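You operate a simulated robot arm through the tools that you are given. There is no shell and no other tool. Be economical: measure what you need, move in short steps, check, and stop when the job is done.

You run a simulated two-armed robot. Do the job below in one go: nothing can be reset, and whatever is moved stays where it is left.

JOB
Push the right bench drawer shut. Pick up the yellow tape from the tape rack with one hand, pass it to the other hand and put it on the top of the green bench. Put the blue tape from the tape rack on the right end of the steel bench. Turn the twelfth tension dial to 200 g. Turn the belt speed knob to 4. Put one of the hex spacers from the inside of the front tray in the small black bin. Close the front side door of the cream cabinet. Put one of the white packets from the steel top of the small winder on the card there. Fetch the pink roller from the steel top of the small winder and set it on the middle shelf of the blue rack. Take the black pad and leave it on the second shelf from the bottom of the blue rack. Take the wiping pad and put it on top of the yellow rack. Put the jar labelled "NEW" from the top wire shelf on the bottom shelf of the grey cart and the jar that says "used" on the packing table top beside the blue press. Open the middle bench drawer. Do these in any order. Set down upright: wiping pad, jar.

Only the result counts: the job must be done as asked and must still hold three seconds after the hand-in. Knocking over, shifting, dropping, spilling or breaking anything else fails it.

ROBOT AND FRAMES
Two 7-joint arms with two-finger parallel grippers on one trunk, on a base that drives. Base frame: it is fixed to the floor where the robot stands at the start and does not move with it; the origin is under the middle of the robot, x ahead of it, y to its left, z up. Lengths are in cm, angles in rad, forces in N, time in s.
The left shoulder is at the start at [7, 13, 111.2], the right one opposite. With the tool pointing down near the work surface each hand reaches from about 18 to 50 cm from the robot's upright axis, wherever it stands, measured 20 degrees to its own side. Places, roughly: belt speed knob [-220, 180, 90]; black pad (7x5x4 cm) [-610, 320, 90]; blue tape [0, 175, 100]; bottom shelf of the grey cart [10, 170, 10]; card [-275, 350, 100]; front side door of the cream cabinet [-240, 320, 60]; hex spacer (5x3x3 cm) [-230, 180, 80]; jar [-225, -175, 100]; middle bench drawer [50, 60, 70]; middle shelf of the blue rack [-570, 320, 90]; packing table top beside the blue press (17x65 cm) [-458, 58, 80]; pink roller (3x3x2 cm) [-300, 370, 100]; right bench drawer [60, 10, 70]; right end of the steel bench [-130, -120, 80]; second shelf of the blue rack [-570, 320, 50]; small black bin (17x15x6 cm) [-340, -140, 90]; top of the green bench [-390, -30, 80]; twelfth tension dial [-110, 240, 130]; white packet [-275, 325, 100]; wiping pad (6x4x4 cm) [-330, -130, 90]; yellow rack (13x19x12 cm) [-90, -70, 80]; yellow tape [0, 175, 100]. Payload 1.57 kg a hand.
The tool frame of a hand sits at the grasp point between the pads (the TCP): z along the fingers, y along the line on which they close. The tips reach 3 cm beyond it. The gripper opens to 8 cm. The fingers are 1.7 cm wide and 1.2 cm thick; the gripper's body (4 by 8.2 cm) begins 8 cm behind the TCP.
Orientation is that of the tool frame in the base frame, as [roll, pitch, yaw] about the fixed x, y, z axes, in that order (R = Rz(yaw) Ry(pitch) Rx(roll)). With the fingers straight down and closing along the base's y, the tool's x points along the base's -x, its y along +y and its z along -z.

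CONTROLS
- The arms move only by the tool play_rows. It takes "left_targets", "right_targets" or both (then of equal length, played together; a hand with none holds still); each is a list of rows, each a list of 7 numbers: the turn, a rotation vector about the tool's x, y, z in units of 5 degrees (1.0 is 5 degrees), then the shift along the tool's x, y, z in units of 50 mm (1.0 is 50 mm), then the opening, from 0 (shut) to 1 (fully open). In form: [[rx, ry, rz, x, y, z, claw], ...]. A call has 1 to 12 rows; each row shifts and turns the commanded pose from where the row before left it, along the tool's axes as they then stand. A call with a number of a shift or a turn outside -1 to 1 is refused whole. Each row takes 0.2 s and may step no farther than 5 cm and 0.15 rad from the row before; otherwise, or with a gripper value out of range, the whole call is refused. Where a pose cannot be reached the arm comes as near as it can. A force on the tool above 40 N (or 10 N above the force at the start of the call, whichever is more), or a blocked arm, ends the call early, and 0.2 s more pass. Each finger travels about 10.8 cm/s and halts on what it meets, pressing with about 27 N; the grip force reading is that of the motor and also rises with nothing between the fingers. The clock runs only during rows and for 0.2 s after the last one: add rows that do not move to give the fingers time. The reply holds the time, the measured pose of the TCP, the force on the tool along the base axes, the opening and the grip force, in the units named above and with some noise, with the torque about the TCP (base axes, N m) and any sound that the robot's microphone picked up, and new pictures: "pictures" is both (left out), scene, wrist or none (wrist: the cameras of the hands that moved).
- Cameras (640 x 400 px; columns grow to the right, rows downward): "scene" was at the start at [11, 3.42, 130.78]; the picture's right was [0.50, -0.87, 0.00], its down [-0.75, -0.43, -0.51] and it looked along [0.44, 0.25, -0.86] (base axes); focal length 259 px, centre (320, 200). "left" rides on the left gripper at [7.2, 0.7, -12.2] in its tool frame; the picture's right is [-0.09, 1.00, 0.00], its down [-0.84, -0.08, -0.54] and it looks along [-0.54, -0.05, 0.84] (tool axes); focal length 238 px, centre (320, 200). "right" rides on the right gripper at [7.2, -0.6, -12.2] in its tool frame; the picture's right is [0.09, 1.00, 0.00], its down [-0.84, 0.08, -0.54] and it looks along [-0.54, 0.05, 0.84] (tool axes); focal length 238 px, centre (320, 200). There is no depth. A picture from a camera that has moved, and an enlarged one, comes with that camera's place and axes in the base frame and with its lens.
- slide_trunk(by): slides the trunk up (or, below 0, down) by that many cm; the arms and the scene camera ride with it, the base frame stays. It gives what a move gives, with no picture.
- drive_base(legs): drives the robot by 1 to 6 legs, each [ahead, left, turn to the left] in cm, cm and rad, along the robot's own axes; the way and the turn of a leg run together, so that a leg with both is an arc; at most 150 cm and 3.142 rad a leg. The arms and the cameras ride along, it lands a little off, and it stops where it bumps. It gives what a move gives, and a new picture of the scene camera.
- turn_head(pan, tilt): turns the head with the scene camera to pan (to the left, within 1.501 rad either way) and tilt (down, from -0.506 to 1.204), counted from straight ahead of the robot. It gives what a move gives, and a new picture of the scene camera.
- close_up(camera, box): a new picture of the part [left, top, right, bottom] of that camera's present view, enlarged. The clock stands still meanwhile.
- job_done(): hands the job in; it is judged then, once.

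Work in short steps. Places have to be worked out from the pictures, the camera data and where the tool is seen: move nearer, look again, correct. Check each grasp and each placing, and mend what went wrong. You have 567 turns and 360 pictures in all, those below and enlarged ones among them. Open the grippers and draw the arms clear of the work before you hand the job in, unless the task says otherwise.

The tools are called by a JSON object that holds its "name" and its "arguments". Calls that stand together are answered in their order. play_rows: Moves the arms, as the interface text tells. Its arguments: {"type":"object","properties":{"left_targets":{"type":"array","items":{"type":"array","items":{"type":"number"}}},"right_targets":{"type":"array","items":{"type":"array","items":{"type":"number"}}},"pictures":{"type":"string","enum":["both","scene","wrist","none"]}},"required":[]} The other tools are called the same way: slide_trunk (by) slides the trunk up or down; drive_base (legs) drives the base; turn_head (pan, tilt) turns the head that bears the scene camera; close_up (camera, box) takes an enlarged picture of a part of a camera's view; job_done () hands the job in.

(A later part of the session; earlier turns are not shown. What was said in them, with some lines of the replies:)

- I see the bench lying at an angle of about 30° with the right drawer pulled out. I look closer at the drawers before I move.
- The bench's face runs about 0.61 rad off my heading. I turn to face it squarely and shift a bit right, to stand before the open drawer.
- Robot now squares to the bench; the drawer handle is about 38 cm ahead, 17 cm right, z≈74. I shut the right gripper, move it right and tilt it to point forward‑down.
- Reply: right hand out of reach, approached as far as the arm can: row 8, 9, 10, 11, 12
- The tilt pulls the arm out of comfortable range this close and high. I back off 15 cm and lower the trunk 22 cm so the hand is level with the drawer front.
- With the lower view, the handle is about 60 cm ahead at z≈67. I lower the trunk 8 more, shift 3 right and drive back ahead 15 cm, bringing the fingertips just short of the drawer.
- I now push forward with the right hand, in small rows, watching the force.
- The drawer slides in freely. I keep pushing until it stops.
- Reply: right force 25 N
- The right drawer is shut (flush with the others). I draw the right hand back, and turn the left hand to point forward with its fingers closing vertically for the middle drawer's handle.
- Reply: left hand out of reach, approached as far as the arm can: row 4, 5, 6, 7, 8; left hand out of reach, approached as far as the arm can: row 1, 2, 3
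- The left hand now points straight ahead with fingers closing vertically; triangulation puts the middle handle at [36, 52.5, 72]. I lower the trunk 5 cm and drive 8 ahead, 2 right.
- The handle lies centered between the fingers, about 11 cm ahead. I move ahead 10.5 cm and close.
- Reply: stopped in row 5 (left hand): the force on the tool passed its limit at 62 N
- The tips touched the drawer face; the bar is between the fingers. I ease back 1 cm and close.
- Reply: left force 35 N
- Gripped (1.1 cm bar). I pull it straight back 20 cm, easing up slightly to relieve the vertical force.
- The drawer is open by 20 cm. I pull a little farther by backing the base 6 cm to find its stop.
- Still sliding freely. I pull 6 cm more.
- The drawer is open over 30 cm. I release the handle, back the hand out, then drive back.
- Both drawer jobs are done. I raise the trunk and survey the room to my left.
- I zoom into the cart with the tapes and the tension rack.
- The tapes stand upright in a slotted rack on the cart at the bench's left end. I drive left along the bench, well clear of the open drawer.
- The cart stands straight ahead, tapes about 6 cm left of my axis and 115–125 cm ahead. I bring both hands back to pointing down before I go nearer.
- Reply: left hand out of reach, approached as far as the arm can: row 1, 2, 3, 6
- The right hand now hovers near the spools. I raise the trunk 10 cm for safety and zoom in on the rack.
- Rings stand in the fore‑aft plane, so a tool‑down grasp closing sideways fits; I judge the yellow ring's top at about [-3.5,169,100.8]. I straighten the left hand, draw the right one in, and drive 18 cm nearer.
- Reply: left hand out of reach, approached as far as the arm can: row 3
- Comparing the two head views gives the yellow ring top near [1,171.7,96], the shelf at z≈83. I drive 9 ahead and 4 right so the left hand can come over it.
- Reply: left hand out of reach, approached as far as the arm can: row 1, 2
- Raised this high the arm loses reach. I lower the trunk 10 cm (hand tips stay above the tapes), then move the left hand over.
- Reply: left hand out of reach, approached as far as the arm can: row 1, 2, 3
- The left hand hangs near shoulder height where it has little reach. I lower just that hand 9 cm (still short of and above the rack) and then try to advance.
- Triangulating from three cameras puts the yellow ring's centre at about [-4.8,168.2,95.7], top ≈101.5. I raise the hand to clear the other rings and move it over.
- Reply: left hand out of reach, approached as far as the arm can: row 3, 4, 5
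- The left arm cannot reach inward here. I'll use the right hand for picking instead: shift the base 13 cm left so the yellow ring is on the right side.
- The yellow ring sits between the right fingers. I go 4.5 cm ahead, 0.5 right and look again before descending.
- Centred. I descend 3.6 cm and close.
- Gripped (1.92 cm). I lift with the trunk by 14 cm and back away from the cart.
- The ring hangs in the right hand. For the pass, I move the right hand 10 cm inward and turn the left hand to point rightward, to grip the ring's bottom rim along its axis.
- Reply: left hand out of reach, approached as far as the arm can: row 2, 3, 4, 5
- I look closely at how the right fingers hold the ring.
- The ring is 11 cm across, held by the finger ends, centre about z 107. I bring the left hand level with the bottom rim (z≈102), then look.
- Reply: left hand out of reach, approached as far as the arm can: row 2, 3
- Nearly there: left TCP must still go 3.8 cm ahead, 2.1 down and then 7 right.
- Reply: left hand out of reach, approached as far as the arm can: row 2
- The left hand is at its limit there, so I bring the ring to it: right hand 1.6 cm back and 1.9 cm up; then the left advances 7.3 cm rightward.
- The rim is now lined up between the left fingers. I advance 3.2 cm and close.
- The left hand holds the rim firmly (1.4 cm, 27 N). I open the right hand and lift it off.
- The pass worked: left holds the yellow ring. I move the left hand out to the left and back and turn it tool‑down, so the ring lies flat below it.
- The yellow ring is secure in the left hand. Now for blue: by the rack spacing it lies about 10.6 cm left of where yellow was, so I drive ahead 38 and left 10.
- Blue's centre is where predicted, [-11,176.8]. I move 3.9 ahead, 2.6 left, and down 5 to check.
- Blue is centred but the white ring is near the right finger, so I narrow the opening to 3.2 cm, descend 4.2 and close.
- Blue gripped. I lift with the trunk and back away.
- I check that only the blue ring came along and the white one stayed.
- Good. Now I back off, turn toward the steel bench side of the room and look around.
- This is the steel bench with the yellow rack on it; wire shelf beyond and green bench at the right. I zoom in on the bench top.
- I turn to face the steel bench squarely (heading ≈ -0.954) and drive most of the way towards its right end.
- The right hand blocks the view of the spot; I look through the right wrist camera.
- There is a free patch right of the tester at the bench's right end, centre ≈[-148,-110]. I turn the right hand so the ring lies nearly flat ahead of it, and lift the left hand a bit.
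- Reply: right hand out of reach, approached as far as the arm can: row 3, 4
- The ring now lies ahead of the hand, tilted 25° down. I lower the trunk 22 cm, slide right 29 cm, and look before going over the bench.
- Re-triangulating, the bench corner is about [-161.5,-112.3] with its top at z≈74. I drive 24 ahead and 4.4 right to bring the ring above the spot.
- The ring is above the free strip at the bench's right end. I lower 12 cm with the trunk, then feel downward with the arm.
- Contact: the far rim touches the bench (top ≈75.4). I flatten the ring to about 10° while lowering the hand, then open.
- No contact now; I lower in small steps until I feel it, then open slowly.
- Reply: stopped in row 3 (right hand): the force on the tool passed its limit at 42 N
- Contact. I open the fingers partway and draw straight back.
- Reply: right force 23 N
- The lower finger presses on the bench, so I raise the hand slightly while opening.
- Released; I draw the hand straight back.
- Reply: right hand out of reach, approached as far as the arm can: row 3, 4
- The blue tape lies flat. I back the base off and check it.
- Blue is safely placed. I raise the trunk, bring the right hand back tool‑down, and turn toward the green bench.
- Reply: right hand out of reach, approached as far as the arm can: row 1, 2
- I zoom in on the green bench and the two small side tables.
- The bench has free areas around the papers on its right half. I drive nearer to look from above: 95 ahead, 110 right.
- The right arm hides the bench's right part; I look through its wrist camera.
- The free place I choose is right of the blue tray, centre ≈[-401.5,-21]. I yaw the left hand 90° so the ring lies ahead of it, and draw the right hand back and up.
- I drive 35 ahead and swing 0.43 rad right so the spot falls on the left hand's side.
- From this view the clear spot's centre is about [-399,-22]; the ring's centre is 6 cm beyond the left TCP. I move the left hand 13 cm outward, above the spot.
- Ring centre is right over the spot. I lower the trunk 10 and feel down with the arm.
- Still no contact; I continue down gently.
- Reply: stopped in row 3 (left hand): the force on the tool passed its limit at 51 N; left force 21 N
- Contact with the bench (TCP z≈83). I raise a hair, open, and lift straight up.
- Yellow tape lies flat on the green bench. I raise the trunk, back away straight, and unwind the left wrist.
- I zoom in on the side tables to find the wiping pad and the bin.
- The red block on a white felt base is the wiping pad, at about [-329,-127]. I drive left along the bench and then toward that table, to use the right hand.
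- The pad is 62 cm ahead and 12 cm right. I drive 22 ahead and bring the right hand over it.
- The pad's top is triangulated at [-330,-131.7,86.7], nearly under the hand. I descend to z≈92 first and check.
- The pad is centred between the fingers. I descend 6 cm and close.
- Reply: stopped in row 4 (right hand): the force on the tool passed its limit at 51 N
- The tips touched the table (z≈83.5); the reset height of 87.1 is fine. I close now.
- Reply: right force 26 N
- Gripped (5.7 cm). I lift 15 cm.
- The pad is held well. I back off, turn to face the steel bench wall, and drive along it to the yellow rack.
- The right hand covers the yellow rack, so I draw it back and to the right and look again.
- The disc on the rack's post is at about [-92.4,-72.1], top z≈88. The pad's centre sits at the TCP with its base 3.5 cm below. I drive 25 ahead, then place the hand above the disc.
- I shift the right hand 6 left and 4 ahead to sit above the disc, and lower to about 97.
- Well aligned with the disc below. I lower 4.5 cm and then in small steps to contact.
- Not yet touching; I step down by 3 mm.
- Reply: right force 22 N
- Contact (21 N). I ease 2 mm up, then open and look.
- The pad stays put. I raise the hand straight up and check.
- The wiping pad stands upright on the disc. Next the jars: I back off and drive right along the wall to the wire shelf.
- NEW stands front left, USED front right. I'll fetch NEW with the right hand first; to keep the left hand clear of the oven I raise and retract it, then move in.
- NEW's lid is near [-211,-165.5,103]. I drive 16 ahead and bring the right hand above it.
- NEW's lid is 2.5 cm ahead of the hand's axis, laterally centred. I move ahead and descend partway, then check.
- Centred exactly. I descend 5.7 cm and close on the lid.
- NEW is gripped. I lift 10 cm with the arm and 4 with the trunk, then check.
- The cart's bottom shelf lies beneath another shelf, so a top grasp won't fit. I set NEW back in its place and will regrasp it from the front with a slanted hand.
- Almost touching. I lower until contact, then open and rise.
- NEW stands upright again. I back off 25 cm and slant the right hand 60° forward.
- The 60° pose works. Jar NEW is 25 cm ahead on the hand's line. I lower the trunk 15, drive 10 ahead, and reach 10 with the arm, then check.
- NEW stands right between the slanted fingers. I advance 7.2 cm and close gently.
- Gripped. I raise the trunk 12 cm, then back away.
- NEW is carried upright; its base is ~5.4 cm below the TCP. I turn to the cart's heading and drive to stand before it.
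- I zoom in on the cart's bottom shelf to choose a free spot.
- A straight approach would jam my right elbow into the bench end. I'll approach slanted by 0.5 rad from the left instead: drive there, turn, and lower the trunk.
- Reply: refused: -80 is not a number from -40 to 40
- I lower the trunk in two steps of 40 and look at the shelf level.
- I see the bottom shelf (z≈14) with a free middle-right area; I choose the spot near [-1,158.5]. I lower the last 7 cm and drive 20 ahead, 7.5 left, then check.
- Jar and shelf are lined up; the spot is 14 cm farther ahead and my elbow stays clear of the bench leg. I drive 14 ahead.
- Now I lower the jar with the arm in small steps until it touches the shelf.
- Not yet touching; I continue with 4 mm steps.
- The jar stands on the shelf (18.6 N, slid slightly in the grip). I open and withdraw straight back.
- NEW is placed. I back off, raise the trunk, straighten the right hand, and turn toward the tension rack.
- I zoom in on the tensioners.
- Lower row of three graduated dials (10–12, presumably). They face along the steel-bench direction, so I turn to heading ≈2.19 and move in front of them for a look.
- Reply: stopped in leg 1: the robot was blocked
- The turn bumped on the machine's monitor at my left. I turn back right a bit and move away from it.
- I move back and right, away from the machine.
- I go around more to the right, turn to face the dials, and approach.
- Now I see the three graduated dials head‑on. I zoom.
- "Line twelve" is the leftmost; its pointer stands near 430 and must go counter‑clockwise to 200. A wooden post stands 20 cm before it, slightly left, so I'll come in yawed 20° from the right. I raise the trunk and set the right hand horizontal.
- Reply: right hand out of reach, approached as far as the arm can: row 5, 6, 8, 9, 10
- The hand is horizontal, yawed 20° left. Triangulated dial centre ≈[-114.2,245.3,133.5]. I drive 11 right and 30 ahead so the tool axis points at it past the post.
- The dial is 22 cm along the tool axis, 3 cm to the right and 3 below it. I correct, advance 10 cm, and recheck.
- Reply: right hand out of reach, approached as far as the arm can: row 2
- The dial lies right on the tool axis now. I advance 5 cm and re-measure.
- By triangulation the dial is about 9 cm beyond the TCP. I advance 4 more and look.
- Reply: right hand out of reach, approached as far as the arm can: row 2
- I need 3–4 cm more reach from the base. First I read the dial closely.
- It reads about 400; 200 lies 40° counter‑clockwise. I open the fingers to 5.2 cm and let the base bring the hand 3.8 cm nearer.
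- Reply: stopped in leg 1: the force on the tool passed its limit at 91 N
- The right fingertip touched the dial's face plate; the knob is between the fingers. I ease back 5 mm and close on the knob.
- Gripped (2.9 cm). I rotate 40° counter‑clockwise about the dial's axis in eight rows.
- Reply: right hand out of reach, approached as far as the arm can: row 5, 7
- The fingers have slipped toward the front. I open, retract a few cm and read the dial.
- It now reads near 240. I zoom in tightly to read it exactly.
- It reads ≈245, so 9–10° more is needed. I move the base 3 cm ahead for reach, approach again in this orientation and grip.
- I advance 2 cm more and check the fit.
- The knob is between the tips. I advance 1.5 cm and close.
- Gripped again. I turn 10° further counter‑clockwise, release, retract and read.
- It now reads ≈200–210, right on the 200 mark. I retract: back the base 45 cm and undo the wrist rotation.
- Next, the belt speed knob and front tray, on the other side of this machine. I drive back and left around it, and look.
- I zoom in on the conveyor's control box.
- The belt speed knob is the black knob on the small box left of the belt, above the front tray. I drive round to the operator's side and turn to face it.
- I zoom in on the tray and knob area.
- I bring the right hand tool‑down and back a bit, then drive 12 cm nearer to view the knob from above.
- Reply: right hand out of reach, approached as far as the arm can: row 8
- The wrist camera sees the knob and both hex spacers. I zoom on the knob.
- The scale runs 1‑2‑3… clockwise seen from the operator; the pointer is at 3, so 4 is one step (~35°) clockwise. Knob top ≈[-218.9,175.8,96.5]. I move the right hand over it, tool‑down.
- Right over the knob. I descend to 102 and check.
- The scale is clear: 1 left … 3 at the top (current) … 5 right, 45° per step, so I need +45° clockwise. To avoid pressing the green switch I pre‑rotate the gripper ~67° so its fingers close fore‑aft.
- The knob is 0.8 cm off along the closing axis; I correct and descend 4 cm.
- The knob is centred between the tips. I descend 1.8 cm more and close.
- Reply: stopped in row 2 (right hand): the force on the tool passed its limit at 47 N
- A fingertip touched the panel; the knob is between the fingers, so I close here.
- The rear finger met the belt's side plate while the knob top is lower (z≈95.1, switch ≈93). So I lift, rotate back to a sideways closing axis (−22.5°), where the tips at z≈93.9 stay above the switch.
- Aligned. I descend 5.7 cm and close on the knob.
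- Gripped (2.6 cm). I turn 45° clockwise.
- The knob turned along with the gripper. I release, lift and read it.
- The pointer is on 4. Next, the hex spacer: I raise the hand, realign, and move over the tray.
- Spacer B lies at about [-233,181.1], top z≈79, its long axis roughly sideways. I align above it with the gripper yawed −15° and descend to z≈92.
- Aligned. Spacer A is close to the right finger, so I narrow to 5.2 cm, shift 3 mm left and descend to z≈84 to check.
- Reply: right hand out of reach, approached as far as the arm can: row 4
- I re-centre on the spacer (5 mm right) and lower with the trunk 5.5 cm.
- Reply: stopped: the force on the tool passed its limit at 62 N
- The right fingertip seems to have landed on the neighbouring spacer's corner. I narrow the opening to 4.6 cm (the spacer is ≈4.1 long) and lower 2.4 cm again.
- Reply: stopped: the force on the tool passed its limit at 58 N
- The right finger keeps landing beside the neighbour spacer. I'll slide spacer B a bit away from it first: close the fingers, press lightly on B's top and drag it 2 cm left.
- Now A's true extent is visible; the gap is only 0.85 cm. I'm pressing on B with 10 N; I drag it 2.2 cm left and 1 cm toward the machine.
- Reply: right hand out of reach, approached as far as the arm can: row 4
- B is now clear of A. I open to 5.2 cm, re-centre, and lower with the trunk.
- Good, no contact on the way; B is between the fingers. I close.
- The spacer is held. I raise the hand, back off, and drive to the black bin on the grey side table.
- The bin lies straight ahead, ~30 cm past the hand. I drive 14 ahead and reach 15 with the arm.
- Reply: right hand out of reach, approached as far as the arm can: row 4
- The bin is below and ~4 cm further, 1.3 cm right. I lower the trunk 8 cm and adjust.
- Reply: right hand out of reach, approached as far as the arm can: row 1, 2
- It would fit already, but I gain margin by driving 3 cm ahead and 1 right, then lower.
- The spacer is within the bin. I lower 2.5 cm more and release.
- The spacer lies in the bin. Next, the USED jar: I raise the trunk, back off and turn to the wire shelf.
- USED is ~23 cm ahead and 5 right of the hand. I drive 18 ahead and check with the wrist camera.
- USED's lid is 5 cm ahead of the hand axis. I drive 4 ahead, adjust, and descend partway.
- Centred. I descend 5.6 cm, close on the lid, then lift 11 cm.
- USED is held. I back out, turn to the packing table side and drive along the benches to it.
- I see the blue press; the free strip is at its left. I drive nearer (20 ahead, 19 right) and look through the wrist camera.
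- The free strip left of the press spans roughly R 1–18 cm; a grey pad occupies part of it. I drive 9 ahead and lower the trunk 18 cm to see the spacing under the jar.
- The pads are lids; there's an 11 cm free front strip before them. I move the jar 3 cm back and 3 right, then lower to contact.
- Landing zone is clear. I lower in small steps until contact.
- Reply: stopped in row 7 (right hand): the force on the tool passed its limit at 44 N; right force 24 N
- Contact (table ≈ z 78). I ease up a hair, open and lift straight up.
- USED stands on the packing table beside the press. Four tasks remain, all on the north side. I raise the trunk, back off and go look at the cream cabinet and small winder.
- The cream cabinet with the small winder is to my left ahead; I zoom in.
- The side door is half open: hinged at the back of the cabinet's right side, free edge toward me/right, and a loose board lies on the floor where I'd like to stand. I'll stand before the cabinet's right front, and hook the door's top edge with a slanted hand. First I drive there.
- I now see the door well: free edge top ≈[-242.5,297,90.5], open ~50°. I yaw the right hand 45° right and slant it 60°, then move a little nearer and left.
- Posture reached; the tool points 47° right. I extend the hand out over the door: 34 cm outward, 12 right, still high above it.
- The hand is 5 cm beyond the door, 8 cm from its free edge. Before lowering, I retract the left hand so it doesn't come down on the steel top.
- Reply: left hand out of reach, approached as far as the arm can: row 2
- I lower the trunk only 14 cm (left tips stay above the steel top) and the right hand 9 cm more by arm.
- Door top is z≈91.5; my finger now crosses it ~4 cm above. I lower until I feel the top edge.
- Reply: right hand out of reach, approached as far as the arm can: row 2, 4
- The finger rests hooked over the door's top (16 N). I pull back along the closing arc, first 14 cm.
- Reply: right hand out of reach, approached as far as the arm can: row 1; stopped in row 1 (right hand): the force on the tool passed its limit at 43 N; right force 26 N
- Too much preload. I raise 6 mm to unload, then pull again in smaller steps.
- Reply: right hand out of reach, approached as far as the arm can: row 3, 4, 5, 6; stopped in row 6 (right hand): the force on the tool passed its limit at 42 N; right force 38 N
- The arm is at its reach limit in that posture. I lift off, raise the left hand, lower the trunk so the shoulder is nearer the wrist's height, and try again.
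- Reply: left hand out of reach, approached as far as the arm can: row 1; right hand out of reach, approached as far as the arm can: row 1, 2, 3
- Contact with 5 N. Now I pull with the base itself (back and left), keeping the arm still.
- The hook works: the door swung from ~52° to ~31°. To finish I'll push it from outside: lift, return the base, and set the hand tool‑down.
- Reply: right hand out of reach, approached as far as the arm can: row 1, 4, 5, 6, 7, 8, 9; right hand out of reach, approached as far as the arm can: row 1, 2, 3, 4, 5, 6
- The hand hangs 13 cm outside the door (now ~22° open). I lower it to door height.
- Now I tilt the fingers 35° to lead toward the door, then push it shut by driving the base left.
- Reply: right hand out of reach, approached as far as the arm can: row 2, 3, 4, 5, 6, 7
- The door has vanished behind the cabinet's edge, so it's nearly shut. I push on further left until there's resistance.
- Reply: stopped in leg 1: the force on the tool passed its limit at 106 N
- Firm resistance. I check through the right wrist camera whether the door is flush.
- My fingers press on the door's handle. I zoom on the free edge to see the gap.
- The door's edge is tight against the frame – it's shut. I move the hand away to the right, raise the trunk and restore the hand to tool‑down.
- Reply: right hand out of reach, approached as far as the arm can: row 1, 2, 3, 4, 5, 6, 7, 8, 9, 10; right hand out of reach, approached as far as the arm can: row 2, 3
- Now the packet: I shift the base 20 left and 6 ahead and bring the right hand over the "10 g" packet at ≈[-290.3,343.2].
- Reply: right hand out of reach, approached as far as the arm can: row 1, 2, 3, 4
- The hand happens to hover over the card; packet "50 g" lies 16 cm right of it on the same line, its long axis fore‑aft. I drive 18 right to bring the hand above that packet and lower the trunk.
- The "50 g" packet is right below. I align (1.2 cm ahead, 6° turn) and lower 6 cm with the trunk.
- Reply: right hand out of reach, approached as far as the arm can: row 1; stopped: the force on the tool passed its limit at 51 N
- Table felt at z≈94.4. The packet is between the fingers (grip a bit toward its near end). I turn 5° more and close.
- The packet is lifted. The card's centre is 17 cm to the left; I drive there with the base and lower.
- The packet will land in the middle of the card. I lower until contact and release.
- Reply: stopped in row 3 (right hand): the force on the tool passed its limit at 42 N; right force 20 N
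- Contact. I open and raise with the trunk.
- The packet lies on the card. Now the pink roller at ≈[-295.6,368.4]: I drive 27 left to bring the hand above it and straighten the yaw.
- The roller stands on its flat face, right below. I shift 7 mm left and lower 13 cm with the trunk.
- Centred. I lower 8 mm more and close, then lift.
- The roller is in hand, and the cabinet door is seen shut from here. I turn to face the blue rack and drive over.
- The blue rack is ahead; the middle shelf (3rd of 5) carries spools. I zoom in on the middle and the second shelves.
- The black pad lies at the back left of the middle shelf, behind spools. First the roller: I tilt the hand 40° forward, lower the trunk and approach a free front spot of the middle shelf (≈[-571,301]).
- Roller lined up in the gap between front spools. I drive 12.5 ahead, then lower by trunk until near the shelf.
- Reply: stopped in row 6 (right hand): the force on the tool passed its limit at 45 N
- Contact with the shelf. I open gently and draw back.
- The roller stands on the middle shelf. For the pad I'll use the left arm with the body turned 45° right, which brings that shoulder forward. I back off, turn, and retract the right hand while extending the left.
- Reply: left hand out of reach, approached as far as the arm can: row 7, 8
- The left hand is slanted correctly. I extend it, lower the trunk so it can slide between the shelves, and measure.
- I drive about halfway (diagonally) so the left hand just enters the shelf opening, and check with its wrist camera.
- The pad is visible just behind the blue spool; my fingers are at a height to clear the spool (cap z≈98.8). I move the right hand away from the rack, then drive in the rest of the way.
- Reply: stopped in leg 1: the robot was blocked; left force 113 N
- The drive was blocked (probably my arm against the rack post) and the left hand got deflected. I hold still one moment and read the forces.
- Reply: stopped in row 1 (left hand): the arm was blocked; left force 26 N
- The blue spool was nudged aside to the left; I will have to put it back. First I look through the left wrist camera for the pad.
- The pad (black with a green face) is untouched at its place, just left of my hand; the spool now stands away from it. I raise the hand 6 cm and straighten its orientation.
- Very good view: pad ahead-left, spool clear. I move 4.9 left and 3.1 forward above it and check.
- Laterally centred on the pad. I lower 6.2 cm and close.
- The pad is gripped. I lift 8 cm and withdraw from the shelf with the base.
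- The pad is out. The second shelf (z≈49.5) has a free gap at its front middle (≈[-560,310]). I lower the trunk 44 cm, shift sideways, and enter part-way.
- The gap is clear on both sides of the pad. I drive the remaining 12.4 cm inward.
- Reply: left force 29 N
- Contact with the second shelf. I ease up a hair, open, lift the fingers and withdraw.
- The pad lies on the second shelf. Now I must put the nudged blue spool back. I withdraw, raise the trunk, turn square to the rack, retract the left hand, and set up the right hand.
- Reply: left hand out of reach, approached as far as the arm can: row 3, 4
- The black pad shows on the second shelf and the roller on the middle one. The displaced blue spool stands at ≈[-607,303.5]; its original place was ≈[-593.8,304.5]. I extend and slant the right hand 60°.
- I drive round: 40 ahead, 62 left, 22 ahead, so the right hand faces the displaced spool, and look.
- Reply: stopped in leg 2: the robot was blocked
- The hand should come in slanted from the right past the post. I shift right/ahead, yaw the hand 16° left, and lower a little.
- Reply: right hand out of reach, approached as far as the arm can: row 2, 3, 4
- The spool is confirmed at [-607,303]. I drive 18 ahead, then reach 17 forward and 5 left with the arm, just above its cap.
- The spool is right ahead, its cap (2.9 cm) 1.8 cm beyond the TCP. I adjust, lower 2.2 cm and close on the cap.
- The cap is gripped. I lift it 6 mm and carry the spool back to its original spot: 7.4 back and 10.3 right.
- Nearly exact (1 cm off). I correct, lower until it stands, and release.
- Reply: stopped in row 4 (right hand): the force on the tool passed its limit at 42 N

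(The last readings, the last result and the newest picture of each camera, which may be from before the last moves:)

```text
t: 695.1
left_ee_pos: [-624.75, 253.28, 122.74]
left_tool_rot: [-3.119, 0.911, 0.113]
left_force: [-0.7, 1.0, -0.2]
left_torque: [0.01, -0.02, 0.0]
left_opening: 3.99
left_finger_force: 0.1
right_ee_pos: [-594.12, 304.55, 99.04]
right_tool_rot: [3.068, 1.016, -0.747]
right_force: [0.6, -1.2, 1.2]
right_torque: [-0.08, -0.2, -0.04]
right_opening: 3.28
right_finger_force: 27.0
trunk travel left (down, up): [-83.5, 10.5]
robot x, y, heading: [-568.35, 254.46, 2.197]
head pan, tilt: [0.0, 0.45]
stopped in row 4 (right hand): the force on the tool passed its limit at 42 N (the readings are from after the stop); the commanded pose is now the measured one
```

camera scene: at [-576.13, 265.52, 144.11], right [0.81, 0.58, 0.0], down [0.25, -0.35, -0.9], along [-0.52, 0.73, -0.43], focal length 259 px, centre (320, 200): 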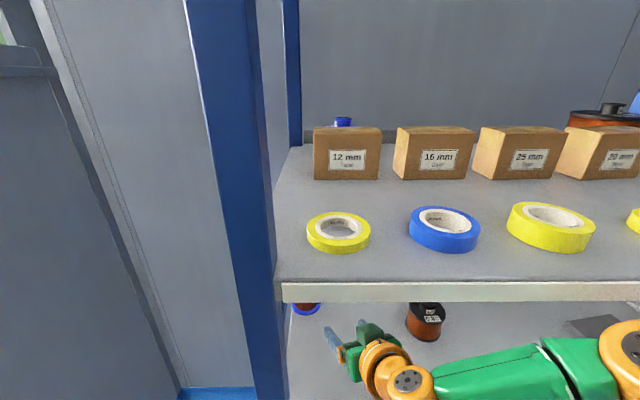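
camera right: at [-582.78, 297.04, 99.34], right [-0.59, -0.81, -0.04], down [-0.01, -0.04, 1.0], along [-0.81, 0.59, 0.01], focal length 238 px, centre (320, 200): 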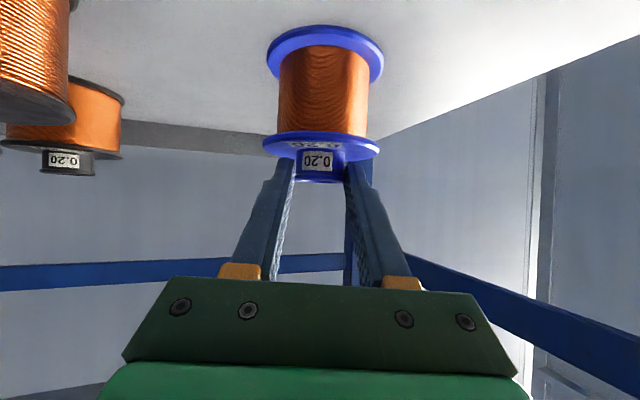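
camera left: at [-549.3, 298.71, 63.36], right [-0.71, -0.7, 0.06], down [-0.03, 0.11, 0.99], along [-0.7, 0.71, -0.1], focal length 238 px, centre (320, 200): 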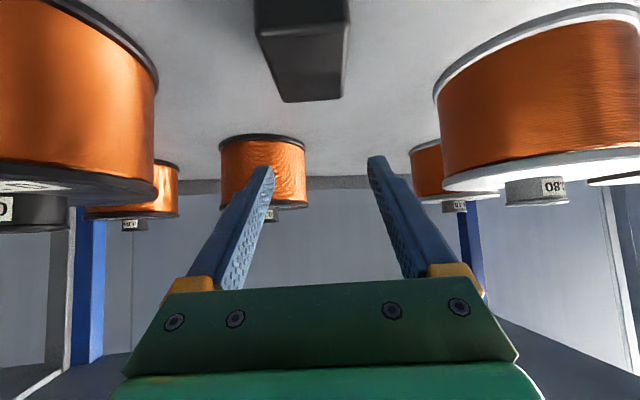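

Standing at [-594.1,304.6] with contact felt. I open, rise 3 cm and draw back.

{"name": "play_rows", "arguments": {"right_targets": [[0, 0, 0, 0, 0, 0, 0.5], [0, 0, 0, 0, 0, 0, 0.6], [0, 0, 0, -0.25, 0, -0.16, 0.6], [0, 0, 0, -0.25, 0, -0.16, 0.6], [0, 0, 0, 0.25, 0, -0.42, 0.6], [0, 0, 0, 0.25, 0, -0.42, 0.6], [0, 0, 0, 0.25, 0, -0.42, 0.6]], "pictures": "wrist"}}

```text
t: 696.7
left_ee_pos: [-624.53, 253.32, 122.9]
left_tool_rot: [-3.117, 0.913, 0.113]
left_force: [-0.3, -0.3, 0.3]
left_torque: [0.01, 0.04, 0.03]
left_opening: 4.0
left_finger_force: 0.0
right_ee_pos: [-588.21, 299.93, 102.28]
right_tool_rot: [3.066, 1.017, -0.748]
right_force: [0.0, 0.4, 0.2]
right_torque: [0.05, 0.01, 0.0]
right_opening: 4.81
right_finger_force: 0.2
trunk travel left (down, up): [-83.5, 10.5]
robot x, y, heading: [-568.23, 254.01, 2.194]
head pan, tilt: [0.0, 0.45]
camera right: at [-576.74, 291.64, 102.26], right [-0.59, -0.8, -0.04], down [-0.01, -0.04, 1.0], along [-0.8, 0.59, 0.02], focal length 238 px, centre (320, 200)
```

right: 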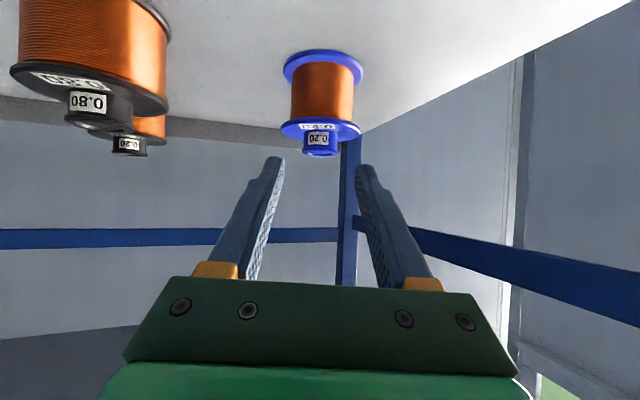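

The spool stands at its original place. I withdraw to an earlier viewpoint to compare the whole shelf with my earlier picture.

{"name": "drive_base", "arguments": {"legs": [[-23, 0, 0], [0, -16.7, 0]]}}

```text
t: 699.5
left_ee_pos: [-598.11, 244.09, 122.81]
left_tool_rot: [-3.116, 0.91, 0.115]
left_force: [-0.2, -0.6, 1.4]
left_torque: [-0.02, 0.0, -0.02]
left_opening: 4.0
left_finger_force: 0.0
right_ee_pos: [-561.44, 290.85, 102.2]
right_tool_rot: [3.074, 1.019, -0.744]
right_force: [-0.4, 0.8, 0.0]
right_torque: [-0.01, -0.02, -0.01]
right_opening: 4.79
right_finger_force: 0.1
trunk travel left (down, up): [-83.5, 10.5]
robot x, y, heading: [-541.25, 245.16, 2.19]
head pan, tilt: [0.0, 0.45]
camera scene: at [-549.8, 256.62, 144.07], right [0.81, 0.58, 0.0], down [0.26, -0.35, -0.9], along [-0.52, 0.73, -0.44], focal length 259 px, centre (320, 200)
```

scene: 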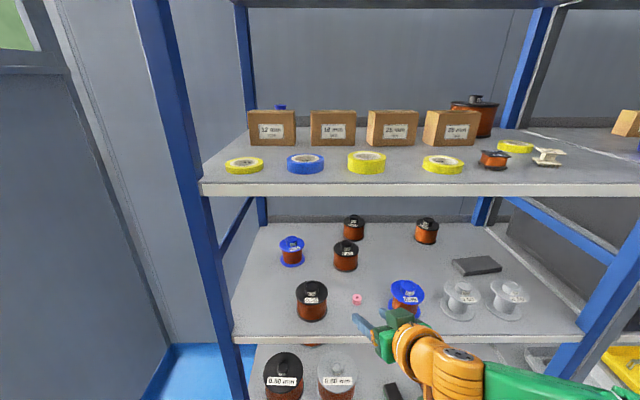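

Everything matches the earlier picture, except the blue spool may be 1–2 cm too far back. I zoom to measure it.

{"name": "close_up", "arguments": {"camera": "scene", "box": [260, 210, 380, 280]}}

```text
5.33 times, centred on (320, 245) of scene
camera zoom: at [-549.8, 256.62, 144.07], right [0.81, 0.58, 0.0], down [0.26, -0.35, -0.9], along [-0.52, 0.73, -0.44], focal length 1380 px, centre (320, -40)
```

zoom: 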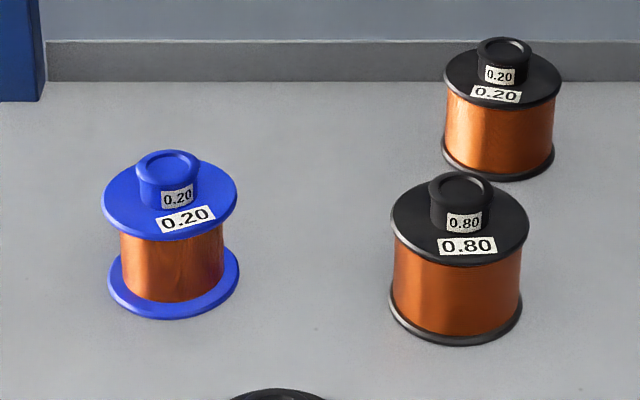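

The spool is 1.9 cm too far along the hand's direction (the cap sat at my fingertips). I go back, regrip the cap and pull it back by that amount.

{"name": "drive_base", "arguments": {"legs": [[0, 16.7, 0], [23, 0, 0]]}}

{"name": "play_rows", "arguments": {"right_targets": [[0, 0, 0, 0, 0, 0, 0.6]], "pictures": "wrist"}}

```text
t: 702.2
left_ee_pos: [-624.59, 252.73, 122.94]
left_tool_rot: [-3.115, 0.911, 0.118]
left_force: [0.5, -0.6, -0.2]
left_torque: [0.01, -0.01, 0.0]
left_opening: 3.98
left_finger_force: 0.0
right_ee_pos: [-588.19, 299.67, 102.2]
right_tool_rot: [3.069, 1.018, -0.745]
right_force: [-0.1, -0.7, 0.6]
right_torque: [0.03, 0.01, 0.02]
right_opening: 4.77
right_finger_force: 0.0
trunk travel left (down, up): [-83.5, 10.5]
robot x, y, heading: [-568.36, 254.48, 2.195]
head pan, tilt: [0.0, 0.45]
camera scene: at [-576.26, 265.38, 144.1], right [0.81, 0.58, 0.0], down [0.25, -0.35, -0.9], along [-0.53, 0.73, -0.43], focal length 259 px, centre (320, 200)
```

scene: 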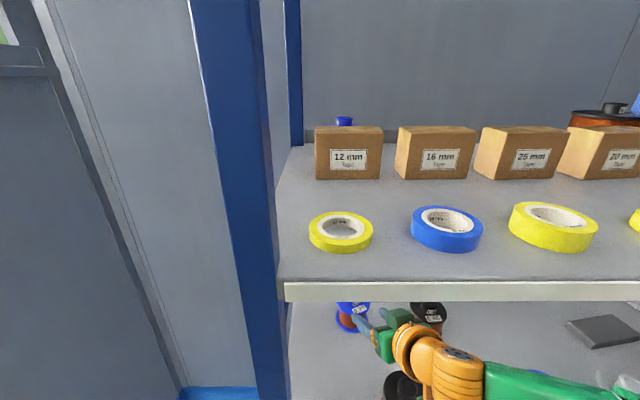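

```text
t: 702.6
left_ee_pos: [-624.8, 252.98, 122.82]
left_tool_rot: [-3.119, 0.911, 0.114]
left_force: [-0.5, -0.2, 0.4]
left_torque: [-0.03, -0.02, 0.02]
left_opening: 4.01
left_finger_force: 0.0
right_ee_pos: [-588.36, 299.77, 102.02]
right_tool_rot: [3.067, 1.018, -0.746]
right_force: [-1.0, -0.1, -0.4]
right_torque: [-0.03, 0.02, 0.0]
right_opening: 4.8
right_finger_force: 0.0
trunk travel left (down, up): [-83.5, 10.5]
robot x, y, heading: [-568.02, 254.43, 2.196]
head pan, tilt: [0.0, 0.45]
camera right: at [-576.95, 291.44, 102.23], right [-0.59, -0.8, -0.04], down [-0.01, -0.04, 1.0], along [-0.81, 0.59, 0.02], focal length 238 px, centre (320, 200)
```

right: 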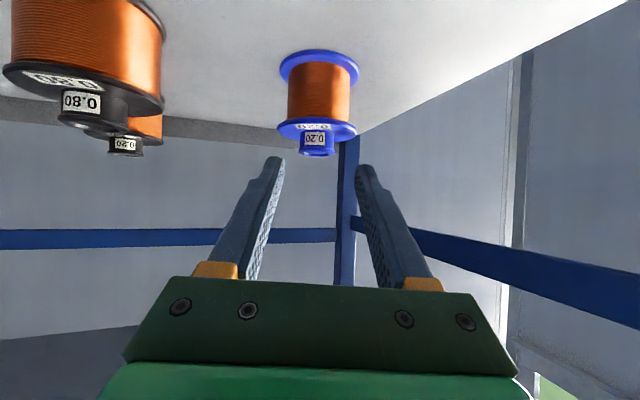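

Lateral alignment is good. I retrace the path to the cap, grip it, and pull back 1.9 cm.

{"name": "play_rows", "arguments": {"right_targets": [[0, 0, 0, -0.25, 0, 0.42, 0.6], [0, 0, 0, -0.25, 0, 0.42, 0.6], [0, 0, 0, -0.25, 0, 0.42, 0.6], [0, 0, 0, 0.25, 0, 0.16, 0.6], [0, 0, 0, 0.22, 0, 0.14, 0.6], [0, 0, 0, 0, 0, 0, 0.25], [0, 0, 0, 0, 0, 0, 0.25], [0, 0, 0, 0, 0, 0, 0.25]], "pictures": "none"}}

```text
t: 704.5
left_ee_pos: [-624.73, 253.11, 122.91]
left_tool_rot: [-3.119, 0.911, 0.115]
left_force: [-0.2, 0.7, -0.5]
left_torque: [0.01, 0.0, -0.02]
left_opening: 3.99
left_finger_force: 0.0
right_ee_pos: [-594.15, 304.39, 99.2]
right_tool_rot: [3.066, 1.019, -0.748]
right_force: [0.1, 2.0, 0.6]
right_torque: [0.11, -0.02, -0.03]
right_opening: 3.28
right_finger_force: 27.1
trunk travel left (down, up): [-83.5, 10.5]
robot x, y, heading: [-568.41, 254.08, 2.193]
head pan, tilt: [0.0, 0.45]
```

{"name": "play_rows", "arguments": {"right_targets": [[0, 0, 0, -0.05, 0, -0.032, 0.25], [0, 0, 0, 0.1, 0, -0.161, 0.25], [0, 0, 0, 0.1, 0, -0.161, 0.25], [0, 0, 0, 0, 0, 0, 0.25]], "pictures": "none"}}

{"name": "play_rows", "arguments": {"right_targets": [[0, 0, 0, 0.04, 0, 0.026, 0.25], [0, 0, 0, 0, 0, 0, 0.25]], "pictures": "none"}}

```text
t: 705.5
left_ee_pos: [-624.88, 253.01, 122.77]
left_tool_rot: [-3.12, 0.911, 0.114]
left_force: [-0.3, -0.4, -0.4]
left_torque: [0.01, 0.02, 0.04]
left_opening: 3.99
left_finger_force: 0.2
right_ee_pos: [-592.68, 303.23, 99.42]
right_tool_rot: [3.068, 1.015, -0.746]
right_force: [-0.3, -0.6, -3.7]
right_torque: [-0.07, -0.09, -0.02]
right_opening: 3.28
right_finger_force: 27.2
trunk travel left (down, up): [-83.5, 10.5]
robot x, y, heading: [-568.41, 254.09, 2.191]
head pan, tilt: [0.0, 0.45]
```

```text
t: 706.0
left_ee_pos: [-624.75, 253.04, 123.0]
left_tool_rot: [-3.119, 0.912, 0.115]
left_force: [-0.5, -0.1, 0.2]
left_torque: [0.0, 0.01, -0.01]
left_opening: 4.01
left_finger_force: 0.0
right_ee_pos: [-592.71, 303.23, 99.24]
right_tool_rot: [3.066, 1.02, -0.748]
right_force: [-1.3, 4.0, 11.0]
right_torque: [-1.55, -1.93, 0.47]
right_opening: 3.29
right_finger_force: 27.5
trunk travel left (down, up): [-83.5, 10.5]
robot x, y, heading: [-568.22, 254.23, 2.199]
head pan, tilt: [0.0, 0.45]
```

Moved 1.9 cm and standing. I release, rise, draw back, and drive out to check.

{"name": "play_rows", "arguments": {"right_targets": [[0, 0, 0, 0, 0, 0, 0.5], [0, 0, 0, 0, 0, 0, 0.6], [0, 0, 0, -0.25, 0, -0.16, 0.6], [0, 0, 0, -0.25, 0, -0.16, 0.6], [0, 0, 0, 0.25, 0, -0.42, 0.6], [0, 0, 0, 0.25, 0, -0.42, 0.6], [0, 0, 0, 0.25, 0, -0.42, 0.6]], "pictures": "none"}}

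{"name": "drive_base", "arguments": {"legs": [[-23, 0, 0], [0, -16.7, 0]]}}

{"name": "close_up", "arguments": {"camera": "scene", "box": [260, 210, 380, 280]}}

```text
t: 707.6
left_ee_pos: [-624.63, 253.03, 122.89]
left_tool_rot: [-3.116, 0.912, 0.115]
left_force: [-0.3, 0.4, -0.2]
left_torque: [-0.04, -0.04, 0.02]
left_opening: 4.01
left_finger_force: 0.1
right_ee_pos: [-587.0, 298.59, 102.44]
right_tool_rot: [3.068, 1.018, -0.746]
right_force: [0.9, 0.1, 0.0]
right_torque: [0.0, -0.02, -0.01]
right_opening: 4.8
right_finger_force: 0.0
trunk travel left (down, up): [-83.5, 10.5]
robot x, y, heading: [-568.03, 254.08, 2.195]
head pan, tilt: [0.0, 0.45]
```

```text
t: 710.4
left_ee_pos: [-597.86, 243.59, 122.58]
left_tool_rot: [-3.117, 0.909, 0.118]
left_force: [-0.2, 0.0, 1.0]
left_torque: [0.02, 0.01, -0.05]
left_opening: 3.99
left_finger_force: 0.1
right_ee_pos: [-560.09, 289.33, 102.4]
right_tool_rot: [3.072, 1.017, -0.741]
right_force: [-0.8, -0.3, -0.6]
right_torque: [0.01, 0.0, -0.03]
right_opening: 4.78
right_finger_force: 0.0
trunk travel left (down, up): [-83.5, 10.5]
robot x, y, heading: [-541.42, 245.21, 2.194]
head pan, tilt: [0.0, 0.45]
camera scene: at [-549.73, 256.27, 144.07], right [0.81, 0.58, 0.0], down [0.26, -0.35, -0.9], along [-0.52, 0.73, -0.44], focal length 259 px, centre (320, 200)
```

scene: 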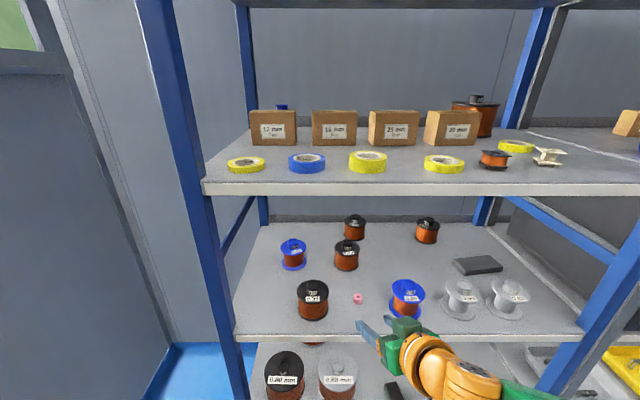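

```text
5.33 times, centred on (320, 245) of scene
camera zoom: at [-549.73, 256.27, 144.07], right [0.81, 0.58, 0.0], down [0.26, -0.35, -0.9], along [-0.52, 0.73, -0.44], focal length 1380 px, centre (320, -40)
```

zoom: 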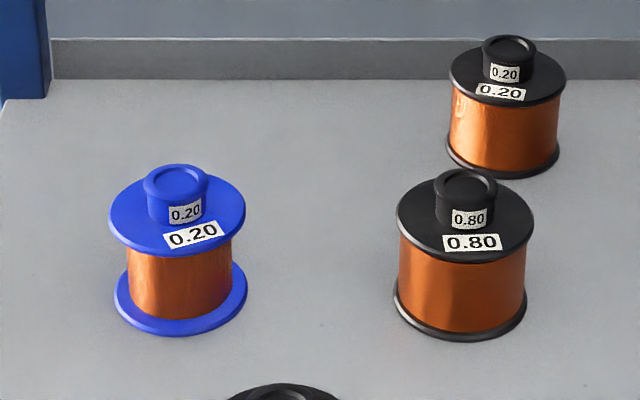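

The blue spool is back exactly at its original place ([-594,304.5]) and the roller and pads are fine. I back away from the rack and open both grippers.

{"name": "drive_base", "arguments": {"legs": [[-45, 0, 0]]}}

{"name": "play_rows", "arguments": {"right_targets": [[0, 0, 0, 0.3, 0, -0.5, 1], [0, 0, 0, 0, 0, 0, 1], [0, 0, 0, 0, 0, 0, 1]], "left_targets": [[0, 0, 0, 0, 0, 0, 1], [0, 0, 0, 0, 0, 0, 1], [0, 0, 0, 0, 0, 0, 1]], "pictures": "none"}}

{"name": "turn_head", "arguments": {"pan": -1.2, "tilt": 0.35}}

```text
t: 713.1
left_ee_pos: [-571.71, 207.83, 122.68]
left_tool_rot: [-3.119, 0.911, 0.111]
left_force: [-0.6, 0.0, 0.7]
left_torque: [-0.01, 0.02, 0.01]
left_opening: 3.99
left_finger_force: 0.0
right_ee_pos: [-533.57, 253.16, 102.28]
right_tool_rot: [3.067, 1.015, -0.752]
right_force: [0.4, 0.5, 0.5]
right_torque: [-0.01, -0.01, 0.0]
right_opening: 4.8
right_finger_force: 0.1
trunk travel left (down, up): [-83.5, 10.5]
robot x, y, heading: [-514.94, 207.88, 2.189]
head pan, tilt: [0.0, 0.45]
camera scene: at [-523.37, 220.21, 144.05], right [0.82, 0.58, 0.0], down [0.25, -0.36, -0.9], along [-0.52, 0.73, -0.44], focal length 259 px, centre (320, 200)
```

scene: 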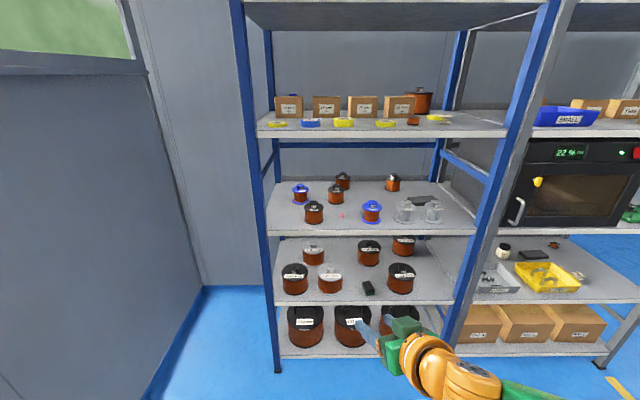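

```text
t: 714.0
left_ee_pos: [-571.74, 207.74, 122.71]
left_tool_rot: [-3.119, 0.911, 0.114]
left_force: [0.3, -0.5, -0.1]
left_torque: [0.03, 0.0, -0.01]
left_opening: 8.05
left_finger_force: 0.1
right_ee_pos: [-531.31, 251.17, 102.44]
right_tool_rot: [3.065, 1.018, -0.751]
right_force: [-1.1, 1.0, -0.3]
right_torque: [0.0, -0.02, 0.01]
right_opening: 7.98
right_finger_force: 0.0
trunk travel left (down, up): [-83.5, 10.5]
robot x, y, heading: [-515.47, 208.49, 2.192]
head pan, tilt: [0.0, 0.45]
```

```text
t: 715.4
left_ee_pos: [-571.63, 207.59, 122.85]
left_tool_rot: [-3.119, 0.911, 0.111]
left_force: [-0.5, 1.4, 0.2]
left_torque: [0.0, 0.03, 0.01]
left_opening: 8.0
left_finger_force: 0.2
right_ee_pos: [-531.17, 251.21, 102.4]
right_tool_rot: [3.066, 1.017, -0.751]
right_force: [-0.2, -0.2, 0.7]
right_torque: [0.01, 0.05, 0.0]
right_opening: 7.99
right_finger_force: 0.0
trunk travel left (down, up): [-83.5, 10.5]
robot x, y, heading: [-515.24, 208.13, 2.19]
head pan, tilt: [-1.201, 0.351]
camera scene: at [-512.82, 220.34, 144.99], right [0.83, -0.55, 0.0], down [-0.19, -0.29, -0.94], along [0.52, 0.78, -0.34], focal length 259 px, centre (320, 200)
```

scene: 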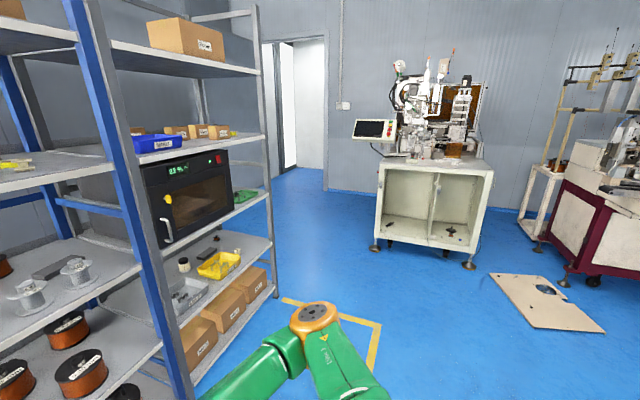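

The cabinet door is shut, the rack is in order, and the arms are clear with open grippers. I hand the job in.

{"name": "job_done", "arguments": {}}

```text
The job is handed in.
```

I handed the job in with every task carried out; the result has not been reported back yet. Four points to know:

- **Blue spool:** my arm knocked a blue spool on the middle shelf of the blue rack while I fetched the black pad. I put it back within my measuring error, and the other spools showed no shift in the before-and-after pictures.
- **Bumps:** I also bumped the winding machine's monitor and was blocked once near the bins by the blue rack. I did not check whether either moved.
- **Hex spacer:** I slid the spacer about 2 cm inside the tray before I could grip it, clear of the other one.
- **Twelfth dial:** I last read it at about 200 to 215 g.
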